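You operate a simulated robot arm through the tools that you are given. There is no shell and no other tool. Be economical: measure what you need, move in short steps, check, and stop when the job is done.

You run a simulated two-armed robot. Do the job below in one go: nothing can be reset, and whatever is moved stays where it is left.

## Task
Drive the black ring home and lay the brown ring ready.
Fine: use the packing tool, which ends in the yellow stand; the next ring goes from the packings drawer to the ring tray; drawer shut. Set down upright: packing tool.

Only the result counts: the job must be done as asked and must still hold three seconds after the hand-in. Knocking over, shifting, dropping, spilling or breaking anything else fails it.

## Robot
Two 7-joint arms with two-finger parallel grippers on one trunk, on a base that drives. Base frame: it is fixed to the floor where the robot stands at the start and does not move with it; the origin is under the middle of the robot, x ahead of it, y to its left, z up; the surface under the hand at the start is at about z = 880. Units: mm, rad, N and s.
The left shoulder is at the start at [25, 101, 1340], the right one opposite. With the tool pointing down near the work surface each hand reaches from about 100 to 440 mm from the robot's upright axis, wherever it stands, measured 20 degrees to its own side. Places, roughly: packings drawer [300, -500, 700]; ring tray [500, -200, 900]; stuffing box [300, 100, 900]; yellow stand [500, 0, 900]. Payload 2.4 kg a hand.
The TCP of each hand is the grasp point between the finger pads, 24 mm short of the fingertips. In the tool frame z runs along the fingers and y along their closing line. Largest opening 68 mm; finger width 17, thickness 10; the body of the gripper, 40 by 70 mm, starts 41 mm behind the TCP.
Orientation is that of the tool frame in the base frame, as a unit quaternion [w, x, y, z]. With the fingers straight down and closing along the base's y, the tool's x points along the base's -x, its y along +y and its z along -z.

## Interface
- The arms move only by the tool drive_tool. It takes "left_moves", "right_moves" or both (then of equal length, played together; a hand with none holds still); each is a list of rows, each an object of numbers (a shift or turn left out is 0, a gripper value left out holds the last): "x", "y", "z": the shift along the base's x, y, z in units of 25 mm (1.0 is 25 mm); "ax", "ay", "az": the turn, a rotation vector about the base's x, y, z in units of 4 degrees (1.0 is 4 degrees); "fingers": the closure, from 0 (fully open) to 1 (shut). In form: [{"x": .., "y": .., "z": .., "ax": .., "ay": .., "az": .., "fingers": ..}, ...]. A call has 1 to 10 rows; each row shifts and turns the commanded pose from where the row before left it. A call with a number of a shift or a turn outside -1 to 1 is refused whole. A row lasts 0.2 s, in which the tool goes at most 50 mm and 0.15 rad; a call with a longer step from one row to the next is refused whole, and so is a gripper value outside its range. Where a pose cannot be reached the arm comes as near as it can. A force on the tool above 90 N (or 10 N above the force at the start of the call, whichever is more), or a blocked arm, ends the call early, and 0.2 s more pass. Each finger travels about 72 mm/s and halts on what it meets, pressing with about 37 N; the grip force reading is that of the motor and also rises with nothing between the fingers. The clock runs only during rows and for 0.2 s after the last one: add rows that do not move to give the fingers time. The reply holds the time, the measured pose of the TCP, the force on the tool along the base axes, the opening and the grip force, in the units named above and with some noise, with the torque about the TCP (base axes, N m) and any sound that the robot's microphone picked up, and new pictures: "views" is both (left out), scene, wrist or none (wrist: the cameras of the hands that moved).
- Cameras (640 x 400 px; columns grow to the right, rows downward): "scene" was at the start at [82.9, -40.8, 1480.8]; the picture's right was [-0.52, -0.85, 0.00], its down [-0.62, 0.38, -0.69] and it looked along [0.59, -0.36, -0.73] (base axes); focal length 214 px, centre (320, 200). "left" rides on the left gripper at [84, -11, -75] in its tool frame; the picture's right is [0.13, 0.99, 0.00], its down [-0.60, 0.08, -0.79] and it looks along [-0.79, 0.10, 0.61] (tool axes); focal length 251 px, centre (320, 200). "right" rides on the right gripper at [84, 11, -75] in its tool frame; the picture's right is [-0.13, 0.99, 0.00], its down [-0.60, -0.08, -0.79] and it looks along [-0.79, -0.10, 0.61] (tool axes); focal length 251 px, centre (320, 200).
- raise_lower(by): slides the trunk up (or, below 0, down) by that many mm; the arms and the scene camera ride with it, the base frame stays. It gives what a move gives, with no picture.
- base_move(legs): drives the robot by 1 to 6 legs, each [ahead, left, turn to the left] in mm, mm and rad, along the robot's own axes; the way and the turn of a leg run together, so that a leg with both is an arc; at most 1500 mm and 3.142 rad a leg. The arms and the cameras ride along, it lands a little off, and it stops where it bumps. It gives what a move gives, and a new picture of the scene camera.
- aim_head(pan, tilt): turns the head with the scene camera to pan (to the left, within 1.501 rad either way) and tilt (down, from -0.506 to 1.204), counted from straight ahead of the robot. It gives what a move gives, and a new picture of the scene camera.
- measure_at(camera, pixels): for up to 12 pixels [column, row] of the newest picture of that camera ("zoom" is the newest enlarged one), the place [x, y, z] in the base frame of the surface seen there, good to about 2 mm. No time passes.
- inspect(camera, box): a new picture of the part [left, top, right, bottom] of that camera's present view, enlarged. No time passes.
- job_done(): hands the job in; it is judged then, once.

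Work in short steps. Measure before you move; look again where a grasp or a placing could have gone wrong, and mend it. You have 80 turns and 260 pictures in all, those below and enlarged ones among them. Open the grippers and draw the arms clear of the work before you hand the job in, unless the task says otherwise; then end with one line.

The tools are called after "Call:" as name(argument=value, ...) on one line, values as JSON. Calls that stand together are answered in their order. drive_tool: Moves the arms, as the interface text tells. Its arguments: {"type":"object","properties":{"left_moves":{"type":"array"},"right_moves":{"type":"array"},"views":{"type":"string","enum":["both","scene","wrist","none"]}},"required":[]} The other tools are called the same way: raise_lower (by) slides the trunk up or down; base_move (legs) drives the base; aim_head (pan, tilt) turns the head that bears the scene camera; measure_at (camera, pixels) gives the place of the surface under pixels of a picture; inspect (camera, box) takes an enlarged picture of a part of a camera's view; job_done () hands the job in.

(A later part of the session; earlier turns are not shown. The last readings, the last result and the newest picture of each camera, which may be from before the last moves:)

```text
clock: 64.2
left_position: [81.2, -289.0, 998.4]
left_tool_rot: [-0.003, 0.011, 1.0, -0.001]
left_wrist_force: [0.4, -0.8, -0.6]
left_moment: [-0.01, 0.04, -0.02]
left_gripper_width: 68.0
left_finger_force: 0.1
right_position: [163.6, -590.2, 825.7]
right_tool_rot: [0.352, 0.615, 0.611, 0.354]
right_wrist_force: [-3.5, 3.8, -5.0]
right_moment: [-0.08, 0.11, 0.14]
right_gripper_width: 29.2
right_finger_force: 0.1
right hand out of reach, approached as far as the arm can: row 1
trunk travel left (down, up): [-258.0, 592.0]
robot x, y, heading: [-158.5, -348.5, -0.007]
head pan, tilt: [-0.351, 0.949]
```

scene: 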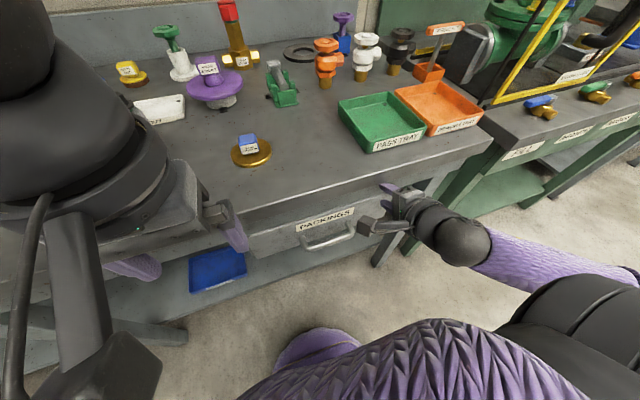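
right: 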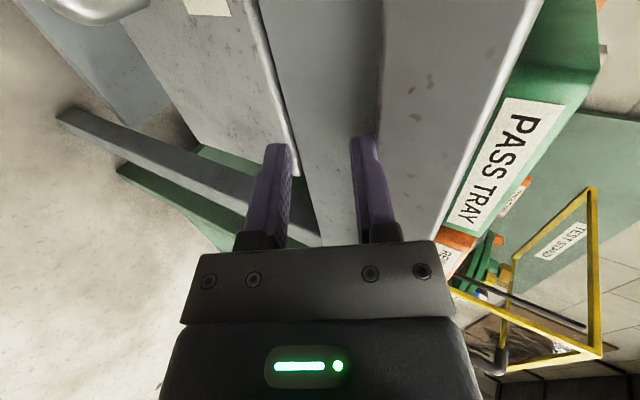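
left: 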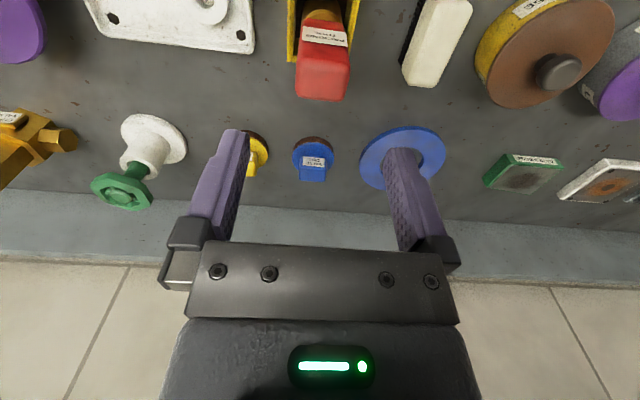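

The orientation is right (60° lean, rolled), but the arm wandered to (164,−590,826) and touches lightly near the bench lip. I back it straight off toward the robot and down.

Call:
drive_tool(right_moves=[{"x": -0.6, "z": -0.3}, {"x": -0.8, "z": -0.3}, {"x": -0.8, "z": -0.5}, {"x": -0.2, "y": 0.5, "z": -0.8}, {"y": 0.8, "z": -0.8}, {"y": 0.8, "z": -0.8}, {}])

```text
clock: 65.8
left_position: [78.6, -290.2, 997.4]
left_tool_rot: [-0.002, 0.012, 1.0, -0.001]
left_wrist_force: [0.1, 0.6, 0.2]
left_moment: [-0.02, 0.0, 0.01]
left_gripper_width: 68.2
left_finger_force: 0.1
right_position: [110.9, -537.8, 737.5]
right_tool_rot: [0.353, 0.614, 0.61, 0.355]
right_wrist_force: [-0.1, 1.0, -0.3]
right_moment: [-0.04, 0.02, -0.01]
right_gripper_width: 34.0
right_finger_force: 0.1
right hand out of reach, approached as far as the arm can: row 2
trunk travel left (down, up): [-258.0, 592.0]
robot x, y, heading: [-156.8, -342.7, -0.004]
head pan, tilt: [-0.351, 0.949]
```

scene: 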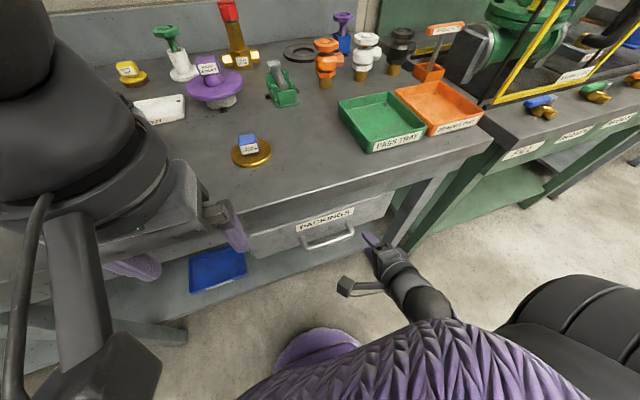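
right: 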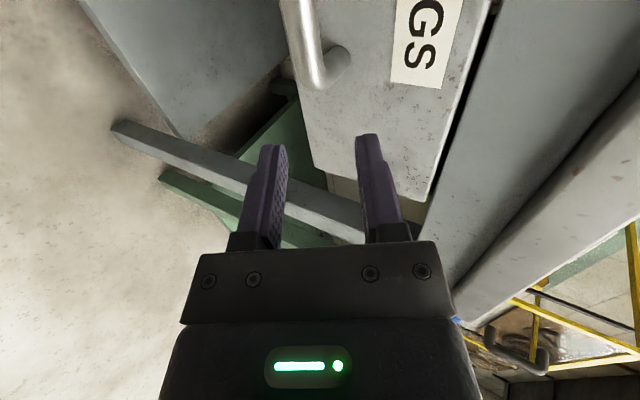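

Now it follows well at (111,−538,737). I move sideways to the middle of the bar, 50 mm short of it along the finger direction.

Call:
drive_tool(right_moves=[{"y": 0.8, "z": -0.1}, {"y": 0.8, "x": 0.1, "z": -0.15}, {"y": 0.8, "x": 0.1, "z": -0.1}, {"y": 0.4}, {}], views="wrist")

```text
clock: 67.0
left_position: [79.1, -290.0, 998.5]
left_tool_rot: [-0.002, 0.012, 1.0, -0.002]
left_wrist_force: [-1.1, -0.9, -0.3]
left_moment: [0.01, -0.02, -0.02]
left_gripper_width: 67.9
left_finger_force: 0.0
right_position: [111.3, -469.1, 724.8]
right_tool_rot: [0.353, 0.611, 0.616, 0.351]
right_wrist_force: [0.1, -0.4, -0.5]
right_moment: [0.02, 0.03, -0.01]
right_gripper_width: 33.8
right_finger_force: 0.2
trunk travel left (down, up): [-258.0, 592.0]
robot x, y, heading: [-154.9, -344.1, -0.005]
head pan, tilt: [-0.351, 0.949]
```

right: 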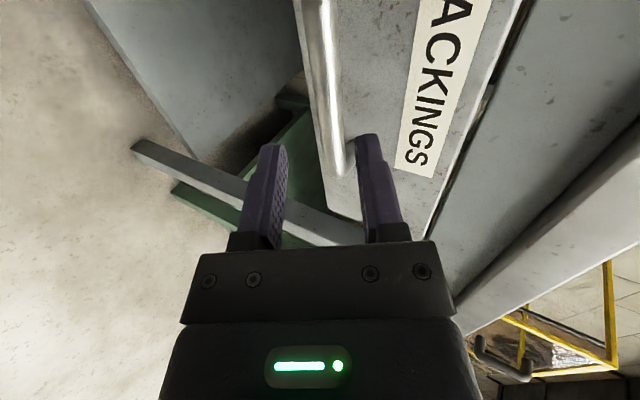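

The bar (px 330,80) lies between finger lines. I advance (+48, −21) to it and look before closing.

Call:
drive_tool(right_moves=[{"x": 0.48, "z": -0.1}, {"x": 0.48, "z": -0.22}, {"x": 0.48, "z": -0.26}, {"x": 0.48, "z": -0.26}, {}], views="both")

Call:
inspect(camera="scene", box=[290, 195, 400, 275])

```text
clock: 67.9
left_position: [80.2, -290.4, 998.1]
left_tool_rot: [-0.002, 0.012, 1.0, 0.0]
left_wrist_force: [0.1, 0.3, -0.5]
left_moment: [-0.01, -0.04, 0.02]
left_gripper_width: 67.9
left_finger_force: 0.0
right_position: [83.9, -476.2, 676.0]
right_tool_rot: [0.304, 0.63, 0.652, 0.294]
right_wrist_force: [-0.4, 0.1, -0.9]
right_moment: [-0.01, -0.01, -0.01]
right_gripper_width: 33.8
right_finger_force: 0.0
trunk travel left (down, up): [-258.0, 592.0]
robot x, y, heading: [-154.6, -345.4, -0.005]
head pan, tilt: [-0.351, 0.949]
stopped in row 4 (right hand): the arm was blocked; the commanded pose is now the measured one
```

scene: 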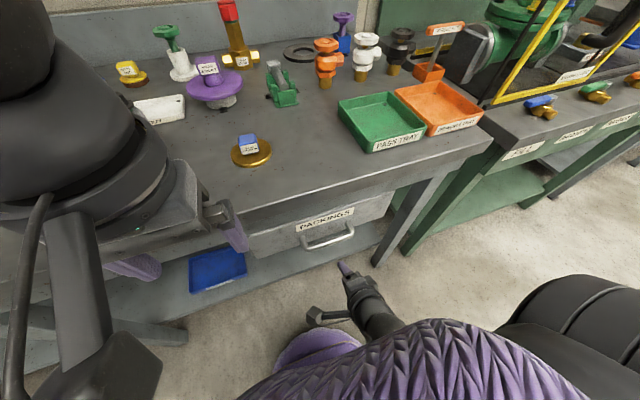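
right: 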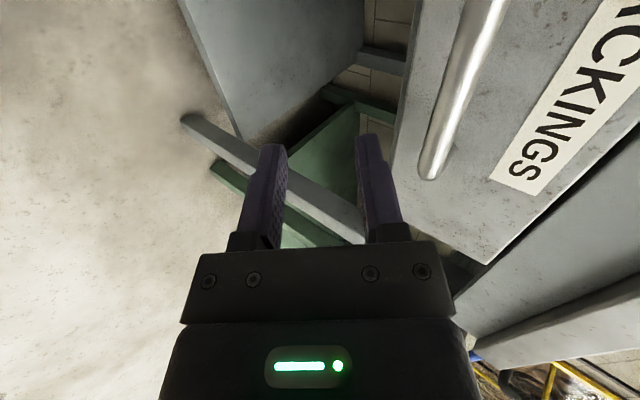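

```text
5.00 times, centred on (345, 235) of scene
```

zoom: 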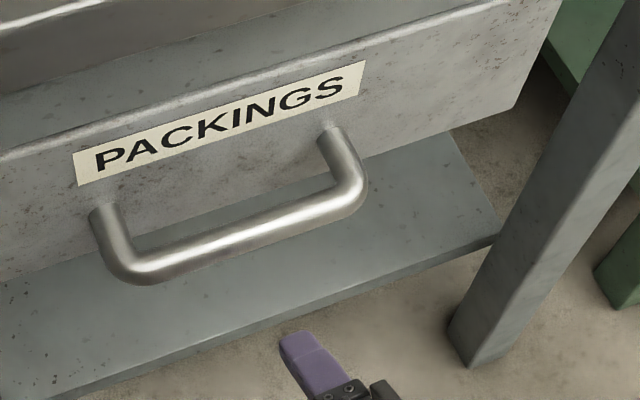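

The arm was blocked — the wrist is folded too close to the body for this pose. I back the base 150 mm so the arm works more extended.

Call:
base_move(legs=[[-150, 0, 0]])

Call:
drive_tool(right_moves=[{"x": 1, "z": 0.5}, {"x": 1, "z": 0.5}, {"x": 1, "z": 0.5}, {"x": 1, "z": 0.3}, {"x": 1}, {"x": 1}, {}], views="wrist")

```text
clock: 69.2
left_position: [-69.6, -289.4, 998.8]
left_tool_rot: [-0.002, 0.011, 1.0, -0.001]
left_wrist_force: [-0.7, -0.7, 1.0]
left_moment: [-0.02, 0.0, 0.05]
left_gripper_width: 68.0
left_finger_force: 0.1
right_position: [-67.3, -473.8, 676.6]
right_tool_rot: [0.304, 0.63, 0.652, 0.294]
right_wrist_force: [-0.7, -0.2, 0.1]
right_moment: [0.01, -0.03, 0.01]
right_gripper_width: 34.0
right_finger_force: 0.1
trunk travel left (down, up): [-258.0, 592.0]
robot x, y, heading: [-307.1, -346.3, -0.002]
head pan, tilt: [-0.351, 0.949]
```

scene: 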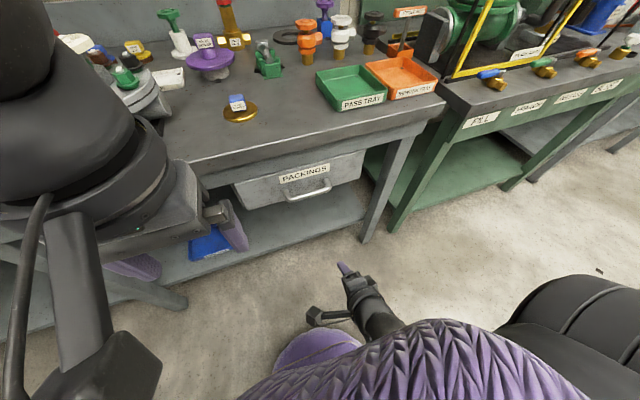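

```text
clock: 69.9
left_position: [-70.6, -289.9, 997.9]
left_tool_rot: [-0.002, 0.012, 1.0, -0.002]
left_wrist_force: [0.7, -0.4, -0.8]
left_moment: [0.01, -0.02, 0.0]
left_gripper_width: 67.9
left_finger_force: 0.2
right_position: [-92.2, -488.3, 660.3]
right_tool_rot: [0.25, 0.621, 0.713, 0.211]
right_wrist_force: [0.1, 0.2, 0.4]
right_moment: [0.04, -0.04, 0.01]
right_gripper_width: 34.1
right_finger_force: 0.0
trunk travel left (down, up): [-258.0, 592.0]
robot x, y, heading: [-303.8, -345.0, -0.005]
head pan, tilt: [-0.351, 0.949]
stopped in row 3 (right hand): the arm was blocked; the commanded pose is now the measured one
```

right: 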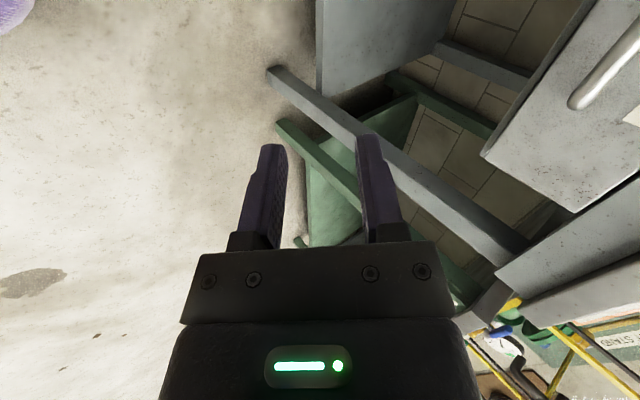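

The arm is trying to flip its configuration and jams on something near the body. I try raising the hand straight up to free it.

Call:
drive_tool(right_moves=[{"z": 0.6}, {"z": 0.8}, {"z": 0.8}, {}], views="none")

Call:
aim_head(pan=-1.1, tilt=1.0)

```text
clock: 70.9
left_position: [-69.8, -291.3, 998.7]
left_tool_rot: [-0.002, 0.011, 1.0, -0.002]
left_wrist_force: [0.5, 0.2, -0.4]
left_moment: [0.01, 0.02, -0.01]
left_gripper_width: 68.1
left_finger_force: 0.0
right_position: [-89.4, -500.9, 718.3]
right_tool_rot: [0.268, 0.588, 0.737, 0.197]
right_wrist_force: [0.2, -0.1, 0.4]
right_moment: [0.0, -0.02, -0.01]
right_gripper_width: 33.9
right_finger_force: 0.0
trunk travel left (down, up): [-258.0, 592.0]
robot x, y, heading: [-306.3, -340.9, -0.007]
head pan, tilt: [-0.351, 0.949]
```

```text
clock: 72.0
left_position: [-70.4, -288.6, 998.0]
left_tool_rot: [-0.002, 0.012, 1.0, -0.002]
left_wrist_force: [0.4, -0.3, -0.1]
left_moment: [0.03, -0.01, -0.01]
left_gripper_width: 68.0
left_finger_force: 0.0
right_position: [-90.1, -500.2, 716.8]
right_tool_rot: [0.264, 0.59, 0.738, 0.195]
right_wrist_force: [0.4, 0.5, 0.5]
right_moment: [0.0, -0.01, -0.02]
right_gripper_width: 34.2
right_finger_force: 0.0
trunk travel left (down, up): [-258.0, 592.0]
robot x, y, heading: [-306.1, -344.3, -0.008]
head pan, tilt: [-1.1, 1.0]
```

scene: 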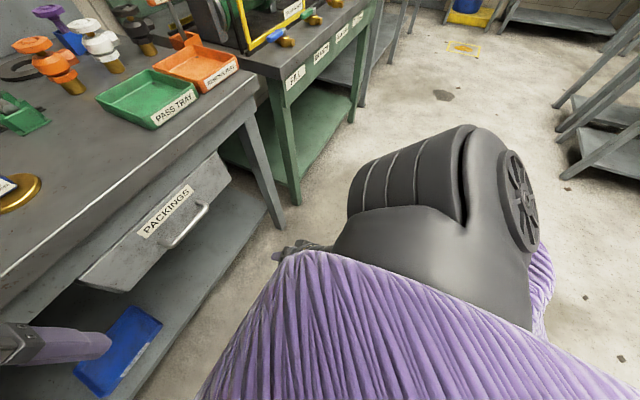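

Upward motion works. Now I move forward and a little up in this freed configuration.

Call:
drive_tool(right_moves=[{"z": 0.8, "x": 0.3}, {"x": 0.7, "z": 0.4}, {"x": 0.8}, {"x": 0.8}, {"x": 0.8}, {}], views="scene")

```text
clock: 72.7
left_position: [-70.9, -290.2, 997.2]
left_tool_rot: [-0.002, 0.011, 1.0, -0.003]
left_wrist_force: [0.1, -1.0, -0.2]
left_moment: [-0.01, -0.02, -0.01]
left_gripper_width: 67.9
left_finger_force: 0.2
right_position: [-95.7, -502.4, 720.7]
right_tool_rot: [0.233, 0.583, 0.762, 0.155]
right_wrist_force: [0.3, 0.0, -0.1]
right_moment: [-0.02, 0.02, -0.02]
right_gripper_width: 34.1
right_finger_force: 0.0
right hand out of reach, approached as far as the arm can: row 1
trunk travel left (down, up): [-258.0, 592.0]
robot x, y, heading: [-304.3, -346.6, -0.006]
head pan, tilt: [-1.1, 1.0]
stopped in row 3 (right hand): the arm was blocked; the commanded pose is now the measured one
```

scene: 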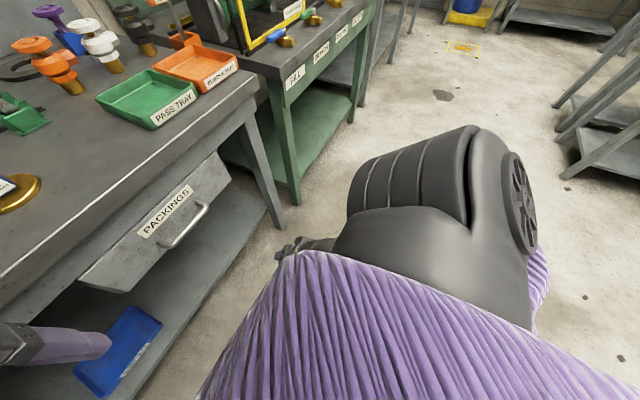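

Still jammed in this branch. I unwind: rise and turn the hand back toward straight-down, then I will roll it the other way.

Call:
drive_tool(right_moves=[{"ax": -0.25, "ay": 0.38, "az": 0.96, "z": 0.5}, {"ax": -0.25, "ay": 0.38, "az": 0.96, "z": 0.5}, {"ax": -0.25, "ay": 0.38, "az": 0.96, "z": 0.5}, {"ax": -0.25, "ay": 0.38, "az": 0.96, "z": 0.5}, {"ax": -0.25, "ay": 0.38, "az": 0.96, "z": 0.5}, {"ax": -0.25, "ay": 0.38, "az": 0.96}, {"ax": -0.25, "ay": 0.38, "az": 0.96}, {"ax": -0.25, "ay": 0.38, "az": 0.96}, {"ax": -0.25, "ay": 0.38, "az": 0.96}, {"ax": -0.25, "ay": 0.38, "az": 0.96}], views="none")

Call:
drive_tool(right_moves=[{"ax": -0.25, "ay": 0.38, "az": 0.96}, {"ax": -0.25, "ay": 0.38, "az": 0.96}, {"ax": -0.25, "ay": 0.38, "az": 0.96}, {"ax": -0.25, "ay": 0.38, "az": 0.96}, {"ax": -0.25, "ay": 0.38, "az": 0.96}, {"ax": -0.25, "ay": 0.38, "az": 0.96}, {"ax": -0.25, "ay": 0.38, "az": 0.96}, {"ax": -0.25, "ay": 0.38, "az": 0.96}, {"ax": -0.25, "ay": 0.38, "az": 0.96}, {}], views="scene")

```text
clock: 74.9
left_position: [-69.5, -289.0, 999.1]
left_tool_rot: [-0.002, 0.012, 1.0, -0.001]
left_wrist_force: [0.0, 0.6, 0.5]
left_moment: [-0.03, -0.01, 0.01]
left_gripper_width: 67.9
left_finger_force: 0.0
right_position: [-68.3, -503.3, 736.1]
right_tool_rot: [0.118, 0.295, 0.945, 0.084]
right_wrist_force: [-0.5, -0.5, 0.3]
right_moment: [0.01, 0.01, 0.0]
right_gripper_width: 34.0
right_finger_force: 0.1
right hand out of reach, approached as far as the arm can: row 1, 2, 3, 4, 5
trunk travel left (down, up): [-258.0, 592.0]
robot x, y, heading: [-304.0, -343.4, -0.007]
head pan, tilt: [-1.1, 1.0]
```

```text
clock: 77.1
left_position: [-70.1, -288.9, 998.7]
left_tool_rot: [-0.002, 0.011, 1.0, -0.002]
left_wrist_force: [0.3, 0.3, -0.2]
left_moment: [-0.02, -0.03, -0.01]
left_gripper_width: 68.1
left_finger_force: 0.0
right_position: [-68.5, -503.0, 735.0]
right_tool_rot: [-0.002, 0.0, 1.0, 0.006]
right_wrist_force: [-0.4, 1.2, 0.1]
right_moment: [0.01, 0.03, -0.01]
right_gripper_width: 34.0
right_finger_force: 0.1
trunk travel left (down, up): [-258.0, 592.0]
robot x, y, heading: [-305.5, -344.0, -0.005]
head pan, tilt: [-1.1, 1.0]
```

scene: 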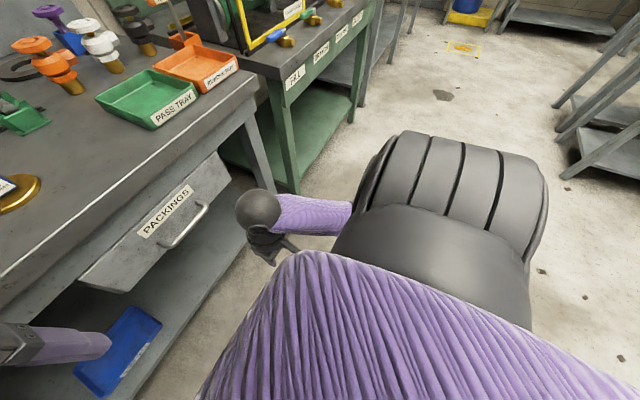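

Back at a clean straight-down pose (−68,−503,735). I extend forward 110 mm and roll +90° about vertical.

Call:
drive_tool(right_moves=[{"az": 1, "x": 0.5, "y": 0.1}, {"az": 1, "x": 0.5, "y": 0.1}, {"az": 1, "x": 0.5, "y": 0.1}, {"az": 1, "x": 0.5, "y": 0.1}, {"az": 1, "x": 0.5, "y": 0.1}, {"az": 1, "x": 0.5, "y": 0.1}, {"az": 1, "x": 0.5, "y": 0.1}, {"az": 1, "x": 0.5, "y": 0.1}, {"az": 1, "x": 0.4}, {"az": 1}], views="none")

Call:
drive_tool(right_moves=[{"az": 1}, {"az": 1}, {"az": 1}, {"az": 1}, {"az": 1}, {"az": 1}, {"az": 1}, {"az": 1}, {"az": 1}, {"az": 1}], views="none")

```text
clock: 79.3
left_position: [-71.5, -289.7, 997.5]
left_tool_rot: [-0.002, 0.012, 1.0, -0.002]
left_wrist_force: [-0.6, 0.4, -0.1]
left_moment: [-0.01, -0.01, -0.01]
left_gripper_width: 68.3
left_finger_force: 0.0
right_position: [44.4, -483.3, 736.7]
right_tool_rot: [-0.002, -0.342, 0.94, 0.005]
right_wrist_force: [-0.5, -0.1, 0.8]
right_moment: [0.03, 0.01, 0.03]
right_gripper_width: 34.0
right_finger_force: 0.0
trunk travel left (down, up): [-258.0, 592.0]
robot x, y, heading: [-305.7, -344.7, -0.004]
head pan, tilt: [-1.1, 1.0]
```

```text
clock: 81.5
left_position: [-71.8, -288.3, 999.2]
left_tool_rot: [-0.002, 0.011, 1.0, -0.002]
left_wrist_force: [0.5, -1.1, 0.7]
left_moment: [0.02, 0.01, -0.01]
left_gripper_width: 67.9
left_finger_force: 0.2
right_position: [43.1, -482.5, 735.4]
right_tool_rot: [-0.005, -0.643, 0.766, 0.005]
right_wrist_force: [-0.5, -0.2, 0.0]
right_moment: [0.02, -0.04, 0.01]
right_gripper_width: 34.1
right_finger_force: 0.1
trunk travel left (down, up): [-258.0, 592.0]
robot x, y, heading: [-305.6, -345.5, -0.008]
head pan, tilt: [-1.1, 1.0]
```

Rolling this way works cleanly. I finish the roll and lean the hand 45° forward.

Call:
drive_tool(right_moves=[{"az": 1}, {"az": 1}, {"az": 0.5}, {"ay": -1}, {"ay": -1}, {"ay": -1}, {"ay": -1}, {"ay": -1}, {"ay": -1}, {"ay": -1}], views="none")

Call:
drive_tool(right_moves=[{"ay": -1}, {"ay": -1}, {"ay": -1}, {"ay": -1}, {"ay": -0.3}, {}], views="wrist")

Call:
aim_head(pan=-0.4, tilt=0.9)

```text
clock: 83.7
left_position: [-71.2, -289.5, 998.4]
left_tool_rot: [-0.002, 0.011, 1.0, -0.002]
left_wrist_force: [-0.1, 0.0, 0.3]
left_moment: [0.01, -0.05, -0.02]
left_gripper_width: 67.9
left_finger_force: 0.0
right_position: [41.6, -483.3, 733.5]
right_tool_rot: [0.167, -0.686, 0.688, -0.167]
right_wrist_force: [0.0, -0.2, -0.1]
right_moment: [0.01, 0.03, 0.01]
right_gripper_width: 34.0
right_finger_force: 0.0
trunk travel left (down, up): [-258.0, 592.0]
robot x, y, heading: [-307.6, -344.9, -0.005]
head pan, tilt: [-1.1, 1.0]
```

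```text
clock: 85.1
left_position: [-70.6, -290.3, 999.0]
left_tool_rot: [-0.002, 0.012, 1.0, -0.002]
left_wrist_force: [-0.2, -0.1, 0.0]
left_moment: [0.01, -0.03, -0.01]
left_gripper_width: 68.0
left_finger_force: 0.2
right_position: [41.0, -483.7, 735.2]
right_tool_rot: [0.266, -0.654, 0.656, -0.268]
right_wrist_force: [-0.5, 0.8, -0.5]
right_moment: [0.02, 0.0, 0.04]
right_gripper_width: 34.0
right_finger_force: 0.1
trunk travel left (down, up): [-258.0, 592.0]
robot x, y, heading: [-305.8, -344.7, -0.013]
head pan, tilt: [-1.1, 1.0]
```

right: 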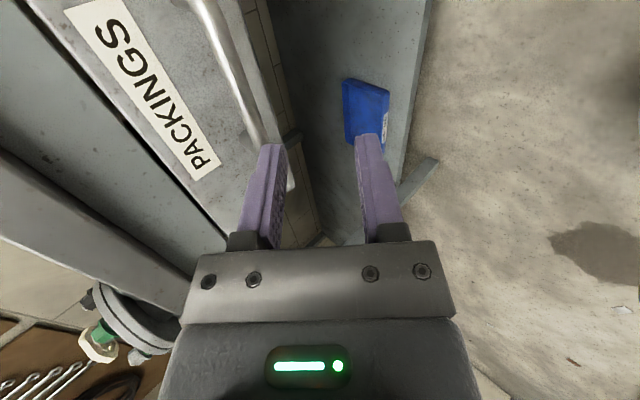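

```text
clock: 86.1
left_position: [-71.0, -290.5, 997.9]
left_tool_rot: [-0.002, 0.012, 1.0, -0.001]
left_wrist_force: [0.2, -0.8, 0.6]
left_moment: [-0.04, 0.04, 0.03]
left_gripper_width: 68.0
left_finger_force: 0.0
right_position: [41.7, -482.9, 735.0]
right_tool_rot: [0.267, -0.655, 0.655, -0.266]
right_wrist_force: [1.0, 0.8, 0.3]
right_moment: [-0.01, -0.04, 0.01]
right_gripper_width: 34.0
right_finger_force: 0.1
trunk travel left (down, up): [-258.0, 592.0]
robot x, y, heading: [-306.0, -347.3, -0.001]
head pan, tilt: [-0.4, 0.901]
```

scene: 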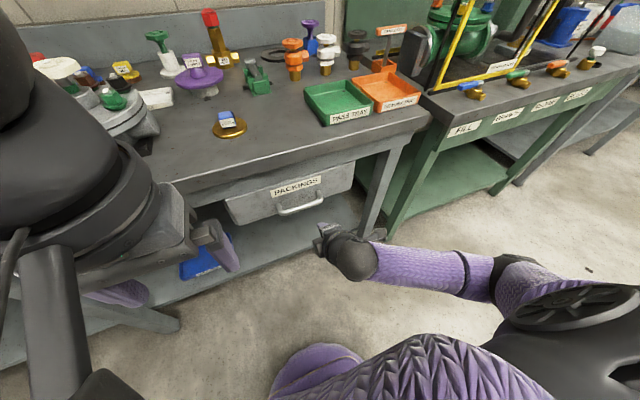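

Pose is good: 44° lean, rolled. I drive the base 60 mm nearer, then check the hand's place.

Call:
base_move(legs=[[60, 0, 0]])

Call:
drive_tool(right_moves=[{"x": 0.6, "y": 0.3}, {"x": 0.5, "y": 0.2}, {}], views="wrist")

```text
clock: 87.1
left_position: [-9.3, -289.9, 997.8]
left_tool_rot: [-0.001, 0.011, 1.0, -0.002]
left_wrist_force: [0.7, -0.4, -0.6]
left_moment: [0.0, -0.01, -0.02]
left_gripper_width: 67.8
left_finger_force: 0.0
right_position: [103.3, -483.0, 734.8]
right_tool_rot: [0.267, -0.654, 0.655, -0.267]
right_wrist_force: [1.0, -0.6, -0.4]
right_moment: [-0.04, -0.02, -0.02]
right_gripper_width: 33.9
right_finger_force: 0.1
trunk travel left (down, up): [-258.0, 592.0]
robot x, y, heading: [-240.9, -345.3, -0.009]
head pan, tilt: [-0.4, 0.901]
```

scene: 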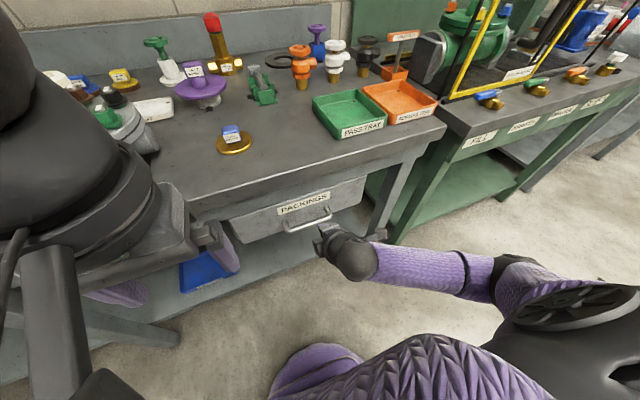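

```text
clock: 87.9
left_position: [-9.2, -288.6, 998.6]
left_tool_rot: [-0.001, 0.012, 1.0, -0.002]
left_wrist_force: [-0.5, -0.4, -0.2]
left_moment: [-0.04, -0.03, 0.01]
left_gripper_width: 67.9
left_finger_force: 0.0
right_position: [130.1, -471.9, 735.7]
right_tool_rot: [0.267, -0.653, 0.656, -0.268]
right_wrist_force: [-0.3, -0.3, -0.3]
right_moment: [-0.04, -0.01, 0.01]
right_gripper_width: 33.7
right_finger_force: 0.0
trunk travel left (down, up): [-258.0, 592.0]
robot x, y, heading: [-244.1, -344.2, -0.009]
head pan, tilt: [-0.4, 0.901]
```

right: 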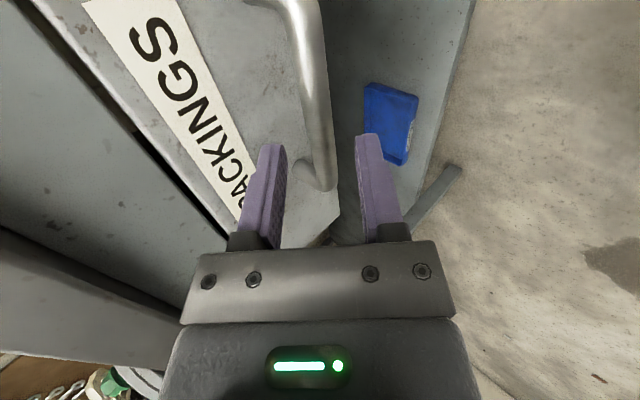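

The bar runs between the finger lines (px 320,120). I advance 44 mm along the fingers (+31,−31) and close.

Call:
drive_tool(right_moves=[{"x": 0.42, "z": -0.42}, {"x": 0.42, "z": -0.42}, {"x": 0.4, "z": -0.4}, {}], views="wrist")

Call:
drive_tool(right_moves=[{"fingers": 0.7}, {"fingers": 1}, {"fingers": 1}, {}], views="wrist")

```text
clock: 88.9
left_position: [-10.3, -289.9, 997.4]
left_tool_rot: [-0.002, 0.011, 1.0, -0.002]
left_wrist_force: [-0.1, 0.7, -0.4]
left_moment: [-0.01, 0.02, 0.0]
left_gripper_width: 67.9
left_finger_force: 0.1
right_position: [161.7, -471.4, 705.1]
right_tool_rot: [0.267, -0.653, 0.656, -0.268]
right_wrist_force: [0.3, 0.1, -0.5]
right_moment: [0.0, 0.01, 0.0]
right_gripper_width: 34.1
right_finger_force: 0.0
trunk travel left (down, up): [-258.0, 592.0]
robot x, y, heading: [-243.6, -344.8, -0.008]
head pan, tilt: [-0.4, 0.901]
```

right: 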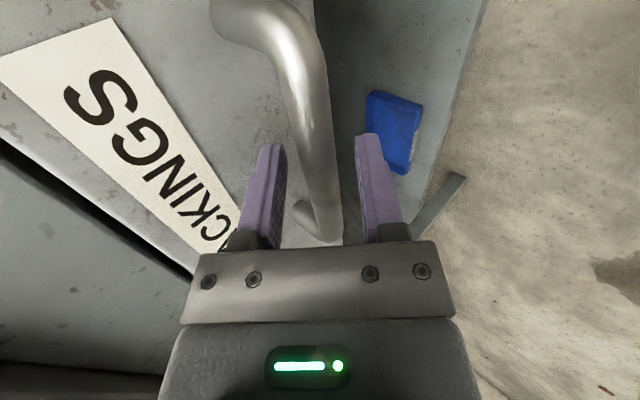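

```text
clock: 89.9
left_position: [-9.9, -289.2, 998.1]
left_tool_rot: [-0.002, 0.012, 1.0, -0.002]
left_wrist_force: [-0.1, 0.2, 0.4]
left_moment: [-0.01, -0.03, 0.03]
left_gripper_width: 68.2
left_finger_force: 0.2
right_position: [161.8, -471.3, 705.6]
right_tool_rot: [0.268, -0.654, 0.655, -0.268]
right_wrist_force: [1.9, -0.5, 4.9]
right_moment: [-0.18, -0.04, 0.28]
right_gripper_width: 15.8
right_finger_force: 35.0
trunk travel left (down, up): [-258.0, 592.0]
robot x, y, heading: [-243.4, -343.8, -0.004]
head pan, tilt: [-0.4, 0.901]
```

right: 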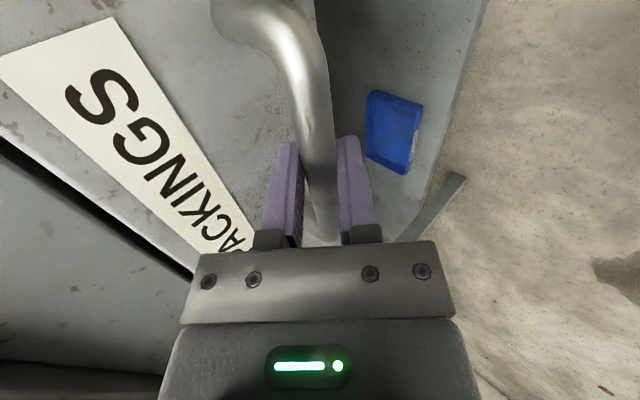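

Bar gripped at 15.8 mm. I pull the drawer by driving the base back 190 mm.

Call:
base_move(legs=[[-190, 0, 0]])

```text
clock: 91.5
left_position: [-200.8, -289.1, 998.7]
left_tool_rot: [-0.002, 0.014, 1.0, -0.001]
left_wrist_force: [-0.1, 0.0, 0.6]
left_moment: [-0.02, 0.01, 0.01]
left_gripper_width: 68.2
left_finger_force: 0.1
right_position: [-30.0, -471.6, 706.2]
right_tool_rot: [0.267, -0.651, 0.657, -0.268]
right_wrist_force: [-1.0, 3.2, 7.3]
right_moment: [0.19, -0.02, 0.82]
right_gripper_width: 15.6
right_finger_force: 34.2
trunk travel left (down, up): [-258.0, 592.0]
robot x, y, heading: [-439.7, -344.2, -0.012]
head pan, tilt: [-0.4, 0.901]
```

scene: 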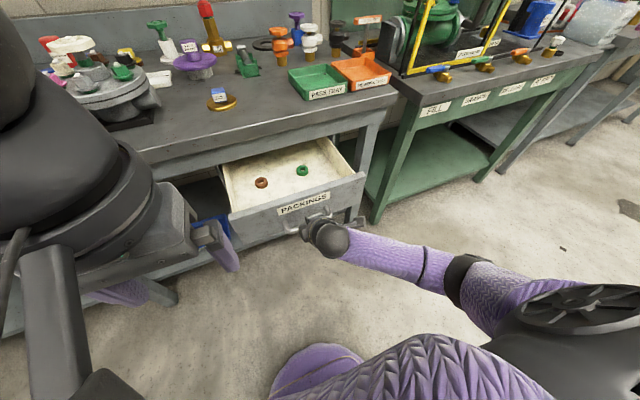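

The drawer is out 190 mm; a brown ring (262,183) and a green ring (303,171) lie inside. I measure them.

Call:
inspect(camera="scene", box=[210, 130, 370, 250])

Call:
measure_at(camera="scene", pixels=[[262, 179], [256, 183], [268, 183], [262, 188], [303, 167], [309, 171], [282, 190], [282, 165], [296, 192], [230, 178], [330, 160]])

```text
3.33 times, centred on (290, 190) of scene
```

zoom: 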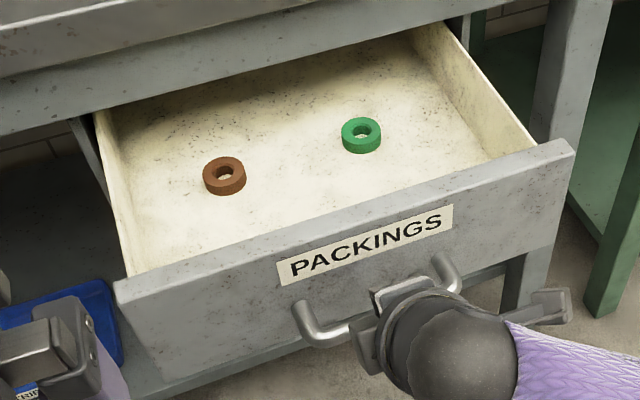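

```text
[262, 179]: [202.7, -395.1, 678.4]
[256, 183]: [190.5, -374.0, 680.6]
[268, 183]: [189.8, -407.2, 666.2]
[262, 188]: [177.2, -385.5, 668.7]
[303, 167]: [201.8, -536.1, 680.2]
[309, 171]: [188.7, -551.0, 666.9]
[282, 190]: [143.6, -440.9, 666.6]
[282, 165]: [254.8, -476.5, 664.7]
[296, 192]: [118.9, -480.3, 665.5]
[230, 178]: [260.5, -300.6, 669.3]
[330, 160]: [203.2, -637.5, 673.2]
```

The brown ring at (190,−389,~673) is still under the bench lip. I pull another 120 mm.

Call:
base_move(legs=[[-120, 0, 0]])

Call:
measure_at(camera="scene", pixels=[[262, 183]])

```text
clock: 92.7
left_position: [-316.4, -286.7, 998.3]
left_tool_rot: [-0.003, 0.013, 1.0, -0.001]
left_wrist_force: [-0.1, -0.1, -0.2]
left_moment: [0.01, -0.01, -0.01]
left_gripper_width: 67.9
left_finger_force: 0.2
right_position: [-142.4, -471.8, 708.7]
right_tool_rot: [0.271, -0.65, 0.655, -0.272]
right_wrist_force: [34.4, -8.3, 38.2]
right_moment: [-0.35, -0.66, 0.12]
right_gripper_width: 15.9
right_finger_force: 34.9
trunk travel left (down, up): [-258.0, 592.0]
robot x, y, heading: [-550.2, -342.5, -0.007]
head pan, tilt: [-0.4, 0.901]
```

scene: 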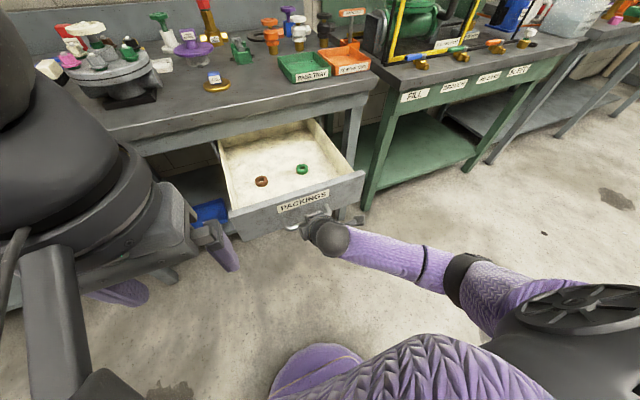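

```text
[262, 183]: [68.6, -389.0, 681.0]
```

Drawer fully out on its stop; ring now at (69,−389,~673). I release the handle, back off along the fingers, and raise the trunk.

Call:
drive_tool(right_moves=[{"fingers": 0.5}, {"fingers": 0.4}, {}, {"x": -0.5, "z": 0.5}, {"x": -0.6, "z": 0.6}, {"x": -0.6, "z": 0.6}, {"z": 0.5}, {}], views="none")

Call:
raise_lower(by=150)

Call:
drive_tool(right_moves=[{"ay": 1}, {"ay": 1}, {"ay": 1}, {"ay": 1}, {"ay": 1}, {"ay": 1}, {"ay": 1}, {"ay": 1}, {"ay": 1}, {"ay": 1}], views="scene")

```text
clock: 94.5
left_position: [-316.1, -288.6, 997.9]
left_tool_rot: [-0.002, 0.014, 1.0, -0.001]
left_wrist_force: [0.2, -0.1, 0.3]
left_moment: [0.01, -0.02, 0.03]
left_gripper_width: 68.1
left_finger_force: 0.2
right_position: [-183.1, -469.9, 766.4]
right_tool_rot: [0.27, -0.651, 0.655, -0.273]
right_wrist_force: [-0.4, -0.1, 0.0]
right_moment: [0.0, -0.02, -0.03]
right_gripper_width: 40.9
right_finger_force: 0.1
trunk travel left (down, up): [-258.0, 592.0]
robot x, y, heading: [-547.3, -341.2, -0.006]
head pan, tilt: [-0.4, 0.901]
```

```text
clock: 96.2
left_position: [-316.4, -288.4, 1148.7]
left_tool_rot: [-0.001, 0.014, 1.0, -0.002]
left_wrist_force: [0.3, 0.0, -0.9]
left_moment: [0.0, 0.02, 0.03]
left_gripper_width: 67.8
left_finger_force: 0.0
right_position: [-185.3, -470.1, 913.7]
right_tool_rot: [0.271, -0.651, 0.654, -0.273]
right_wrist_force: [0.1, 0.4, -0.8]
right_moment: [0.01, -0.03, 0.0]
right_gripper_width: 40.5
right_finger_force: 0.0
trunk travel left (down, up): [-408.0, 442.0]
robot x, y, heading: [-551.5, -344.1, -0.006]
head pan, tilt: [-0.4, 0.901]
```

```text
clock: 98.4
left_position: [-315.8, -288.3, 1147.6]
left_tool_rot: [-0.002, 0.013, 1.0, -0.001]
left_wrist_force: [-0.1, 0.0, -0.4]
left_moment: [-0.01, 0.0, 0.0]
left_gripper_width: 67.9
left_finger_force: 0.1
right_position: [-185.6, -472.2, 915.4]
right_tool_rot: [0.029, -0.705, 0.708, -0.034]
right_wrist_force: [-0.1, 0.1, -0.5]
right_moment: [-0.05, 0.0, 0.03]
right_gripper_width: 40.8
right_finger_force: 0.1
trunk travel left (down, up): [-408.0, 442.0]
robot x, y, heading: [-553.1, -343.8, -0.011]
head pan, tilt: [-0.4, 0.901]
```

scene: 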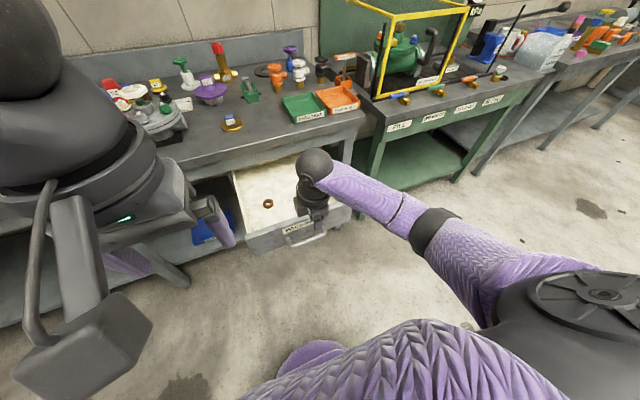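

Hand is nearly vertical again, fingers closing along x, which suits the ring too. I drive the base forward-left so the hand comes over the drawer, with the hand at z 915 clear of it.

Call:
base_move(legs=[[0, 82, 0], [200, 0, 0]])

Call:
drive_tool(right_moves=[{"ay": 1, "x": 0.6}, {"ay": 0.2, "x": 0.6}, {"x": 0.6, "z": -0.6}, {}], views="both")

```text
clock: 100.7
left_position: [-111.1, -207.9, 1147.8]
left_tool_rot: [-0.002, 0.014, 1.0, -0.002]
left_wrist_force: [0.1, 0.7, 0.1]
left_moment: [0.0, 0.02, -0.02]
left_gripper_width: 68.1
left_finger_force: 0.1
right_position: [18.6, -392.0, 914.5]
right_tool_rot: [0.03, -0.704, 0.709, -0.034]
right_wrist_force: [0.4, -0.2, -0.6]
right_moment: [0.04, 0.03, -0.01]
right_gripper_width: 40.6
right_finger_force: 0.1
trunk travel left (down, up): [-408.0, 442.0]
robot x, y, heading: [-341.8, -260.0, -0.007]
head pan, tilt: [-0.4, 0.901]
```

scene: 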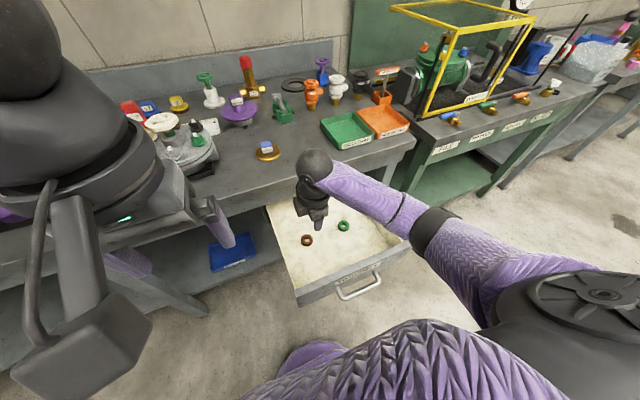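

```text
clock: 101.7
left_position: [-111.2, -207.0, 1148.4]
left_tool_rot: [-0.002, 0.014, 1.0, -0.002]
left_wrist_force: [-0.1, -0.2, 0.5]
left_moment: [0.0, 0.01, 0.02]
left_gripper_width: 68.1
left_finger_force: 0.2
right_position: [63.1, -391.0, 898.8]
right_tool_rot: [0.001, -0.705, 0.709, -0.004]
right_wrist_force: [0.7, 0.3, 0.0]
right_moment: [-0.02, 0.01, 0.03]
right_gripper_width: 40.6
right_finger_force: 0.1
trunk travel left (down, up): [-408.0, 442.0]
robot x, y, heading: [-347.6, -263.1, -0.012]
head pan, tilt: [-0.4, 0.901]
```

scene: 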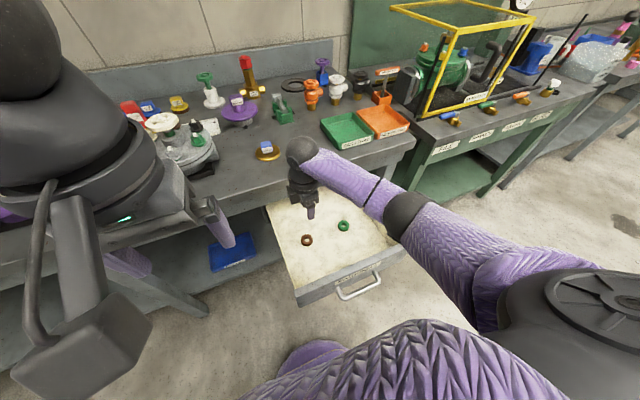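
right: 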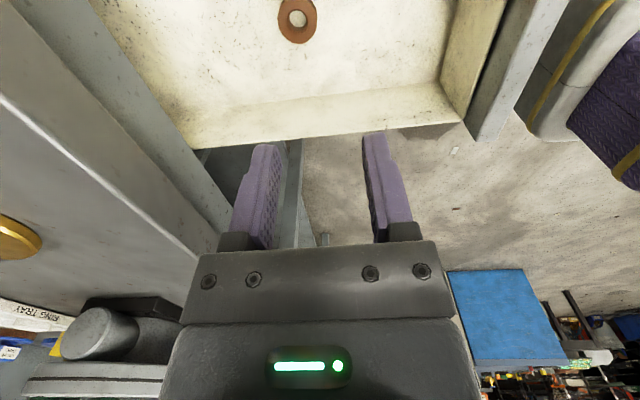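

The brown ring is seen at right px (297,20). I measure it.

Call:
measure_at(camera="right", pixels=[[281, 20], [313, 20], [297, 38], [297, 4], [297, 18], [288, 10], [306, 32]])

Call:
measure_at(camera="scene", pixels=[[307, 236], [302, 240], [312, 240], [307, 245], [307, 240]])

```text
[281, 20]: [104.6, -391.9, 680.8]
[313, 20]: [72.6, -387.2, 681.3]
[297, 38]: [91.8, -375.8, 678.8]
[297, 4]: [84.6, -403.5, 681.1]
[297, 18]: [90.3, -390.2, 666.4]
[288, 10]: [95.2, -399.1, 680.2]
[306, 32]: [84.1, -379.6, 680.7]
```

```text
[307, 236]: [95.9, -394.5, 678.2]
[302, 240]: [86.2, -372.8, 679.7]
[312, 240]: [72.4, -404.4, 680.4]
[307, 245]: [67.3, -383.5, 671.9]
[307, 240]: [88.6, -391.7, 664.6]
```

Ring centre (88.5,−389.5), z 666–681, drawer floor ≈665. I lower the trunk 100, centre over the ring with fingers wide, and descend to z≈720 to check.

Call:
raise_lower(by=-100)

Call:
drive_tool(right_moves=[{"x": 0.6, "y": 0.06, "fingers": 0.1}, {"x": 0.42}, {"z": -0.8}, {"z": -0.8}, {"z": -0.8}, {"z": -0.6}, {}], views="both")

```text
clock: 103.0
left_position: [-110.6, -208.4, 1048.9]
left_tool_rot: [-0.002, 0.014, 1.0, -0.002]
left_wrist_force: [-0.6, -0.3, -0.3]
left_moment: [-0.01, 0.0, -0.01]
left_gripper_width: 68.2
left_finger_force: 0.0
right_position: [64.0, -391.2, 800.1]
right_tool_rot: [0.001, -0.705, 0.709, -0.004]
right_wrist_force: [1.4, 0.3, -0.1]
right_moment: [0.0, -0.02, 0.02]
right_gripper_width: 40.8
right_finger_force: 0.0
trunk travel left (down, up): [-308.0, 542.0]
robot x, y, heading: [-346.9, -261.1, -0.01]
head pan, tilt: [-0.4, 0.901]
```

```text
clock: 104.6
left_position: [-111.8, -209.0, 1048.0]
left_tool_rot: [-0.001, 0.014, 1.0, -0.001]
left_wrist_force: [0.3, -0.9, -0.3]
left_moment: [0.01, 0.01, 0.02]
left_gripper_width: 68.2
left_finger_force: 0.0
right_position: [89.8, -389.4, 724.1]
right_tool_rot: [0.0, -0.705, 0.709, -0.005]
right_wrist_force: [-0.6, 0.0, -0.4]
right_moment: [-0.03, 0.02, -0.01]
right_gripper_width: 61.1
right_finger_force: 0.0
trunk travel left (down, up): [-308.0, 542.0]
robot x, y, heading: [-346.1, -262.5, -0.007]
head pan, tilt: [-0.4, 0.901]
```

scene: 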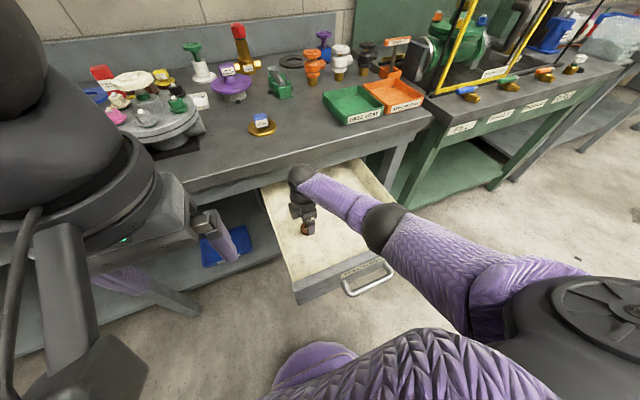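
right: 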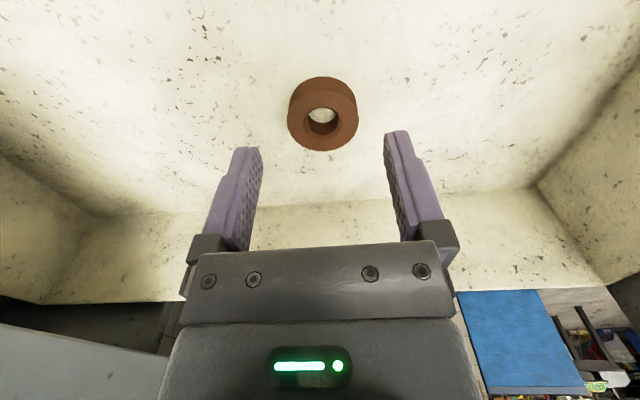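

The ring is centred between the fingers. I descend ~31 mm to z≈693 in small steps.

Call:
drive_tool(right_moves=[{"z": -0.5}, {"z": -0.4}, {"z": -0.2}, {"z": -0.14}, {}], views="wrist")

Call:
measure_at(camera="right", pixels=[[323, 150], [240, 150], [400, 150]])

```text
clock: 105.8
left_position: [-110.7, -207.8, 1048.7]
left_tool_rot: [-0.002, 0.014, 1.0, -0.003]
left_wrist_force: [-0.1, 0.3, -0.1]
left_moment: [-0.03, 0.01, -0.01]
left_gripper_width: 67.8
left_finger_force: 0.1
right_position: [89.1, -390.1, 692.5]
right_tool_rot: [0.0, -0.704, 0.71, -0.004]
right_wrist_force: [0.1, 0.4, -0.6]
right_moment: [-0.03, 0.01, -0.01]
right_gripper_width: 61.5
right_finger_force: 0.1
trunk travel left (down, up): [-308.0, 542.0]
robot x, y, heading: [-346.5, -263.1, -0.014]
head pan, tilt: [-0.4, 0.901]
```

right: 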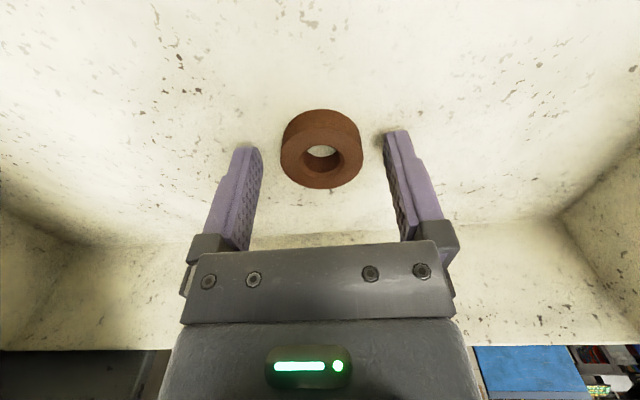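

```text
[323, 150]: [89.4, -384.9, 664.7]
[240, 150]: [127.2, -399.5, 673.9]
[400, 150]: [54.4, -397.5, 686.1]
```

Good position. I close on the ring and lift a little.

Call:
drive_tool(right_moves=[{"fingers": 0.4}, {"fingers": 1}, {"fingers": 1}, {"fingers": 1}, {}, {"z": 0.4}, {"z": 0.6}, {}], views="wrist")

```text
clock: 107.6
left_position: [-111.4, -206.8, 1047.8]
left_tool_rot: [-0.002, 0.014, 1.0, -0.001]
left_wrist_force: [-0.6, -0.1, 0.0]
left_moment: [0.0, -0.02, 0.0]
left_gripper_width: 68.0
left_finger_force: 0.1
right_position: [88.4, -389.7, 718.6]
right_tool_rot: [0.0, -0.705, 0.709, -0.005]
right_wrist_force: [0.4, 1.5, -0.1]
right_moment: [0.03, 0.01, 0.02]
right_gripper_width: 36.7
right_finger_force: 36.7
trunk travel left (down, up): [-308.0, 542.0]
robot x, y, heading: [-347.0, -260.2, -0.011]
head pan, tilt: [-0.4, 0.901]
```

right: 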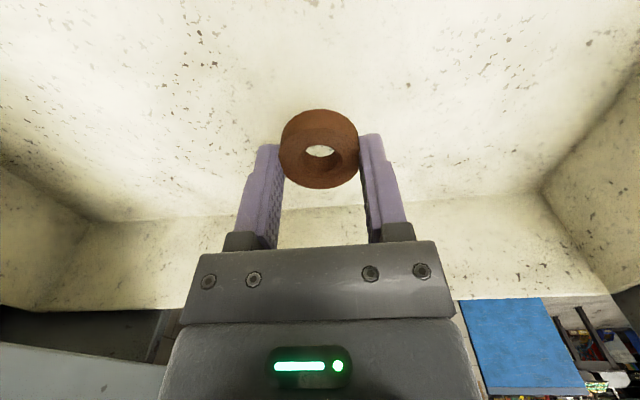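

Ring held (36.7 mm). I lift the right arm out of the drawer, draw it back, and meanwhile lean the left hand 45° with its fingers shut, to push the drawer closed with it.

Call:
drive_tool(right_moves=[{"z": 0.8}, {"z": 1}, {"z": 1}, {"z": 1}, {"z": 1}, {"z": 1}, {"z": 1}, {"x": -1, "z": 0.5}, {"x": -1}, {"x": -1}], left_moves=[{"fingers": 1}, {"ay": -1}, {"ay": -1}, {"ay": -1}, {"ay": -1}, {"ay": -1}, {"ay": -1}, {"ay": -1}, {"ay": -1}, {"ay": -1}], views="scene")

Call:
drive_tool(right_moves=[{"x": -1}, {"x": -1}, {"x": -0.5, "y": -0.5}, {"y": -1}, {"y": -1}, {}], left_moves=[{"ay": -1}, {"ay": -1, "x": 0.5}, {"x": 1, "z": -1}, {"x": 1, "z": -1}, {"z": -1, "x": 0.5}, {"z": -1}], views="scene")

```text
clock: 109.8
left_position: [-97.4, -224.9, 1063.5]
left_tool_rot: [0.307, 0.013, 0.952, 0.003]
left_wrist_force: [0.3, -1.0, 0.1]
left_moment: [0.0, -0.06, 0.03]
left_gripper_width: 0.0
left_finger_force: 23.3
left hand out of reach, approached as far as the arm can: row 8, 9, 10
right_position: [11.4, -388.7, 900.4]
right_tool_rot: [0.0, -0.705, 0.71, -0.005]
right_wrist_force: [-0.1, 0.4, -1.2]
right_moment: [0.0, 0.0, 0.0]
right_gripper_width: 36.7
right_finger_force: 36.8
trunk travel left (down, up): [-308.0, 542.0]
robot x, y, heading: [-346.4, -265.3, -0.013]
head pan, tilt: [-0.4, 0.901]
```

scene: 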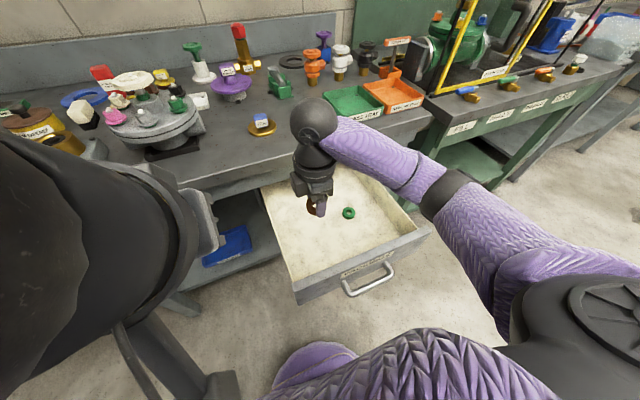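

```text
clock: 111.2
left_position: [-16.0, -230.7, 967.4]
left_tool_rot: [0.374, 0.013, 0.927, 0.004]
left_wrist_force: [0.0, 0.6, 0.0]
left_moment: [0.01, 0.01, -0.01]
left_gripper_width: 0.0
left_finger_force: 23.0
left hand out of reach, approached as far as the arm can: row 1
right_position: [-49.1, -452.7, 900.9]
right_tool_rot: [0.002, -0.705, 0.709, -0.005]
right_wrist_force: [0.3, 0.0, -0.9]
right_moment: [-0.03, -0.01, 0.02]
right_gripper_width: 36.8
right_finger_force: 36.4
trunk travel left (down, up): [-308.0, 542.0]
robot x, y, heading: [-349.6, -259.3, -0.01]
head pan, tilt: [-0.4, 0.901]
```

scene: 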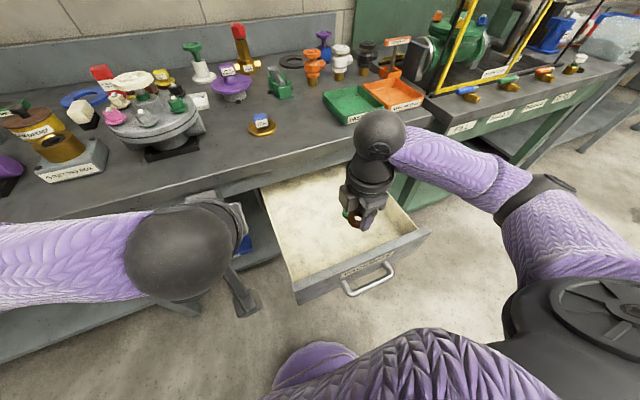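

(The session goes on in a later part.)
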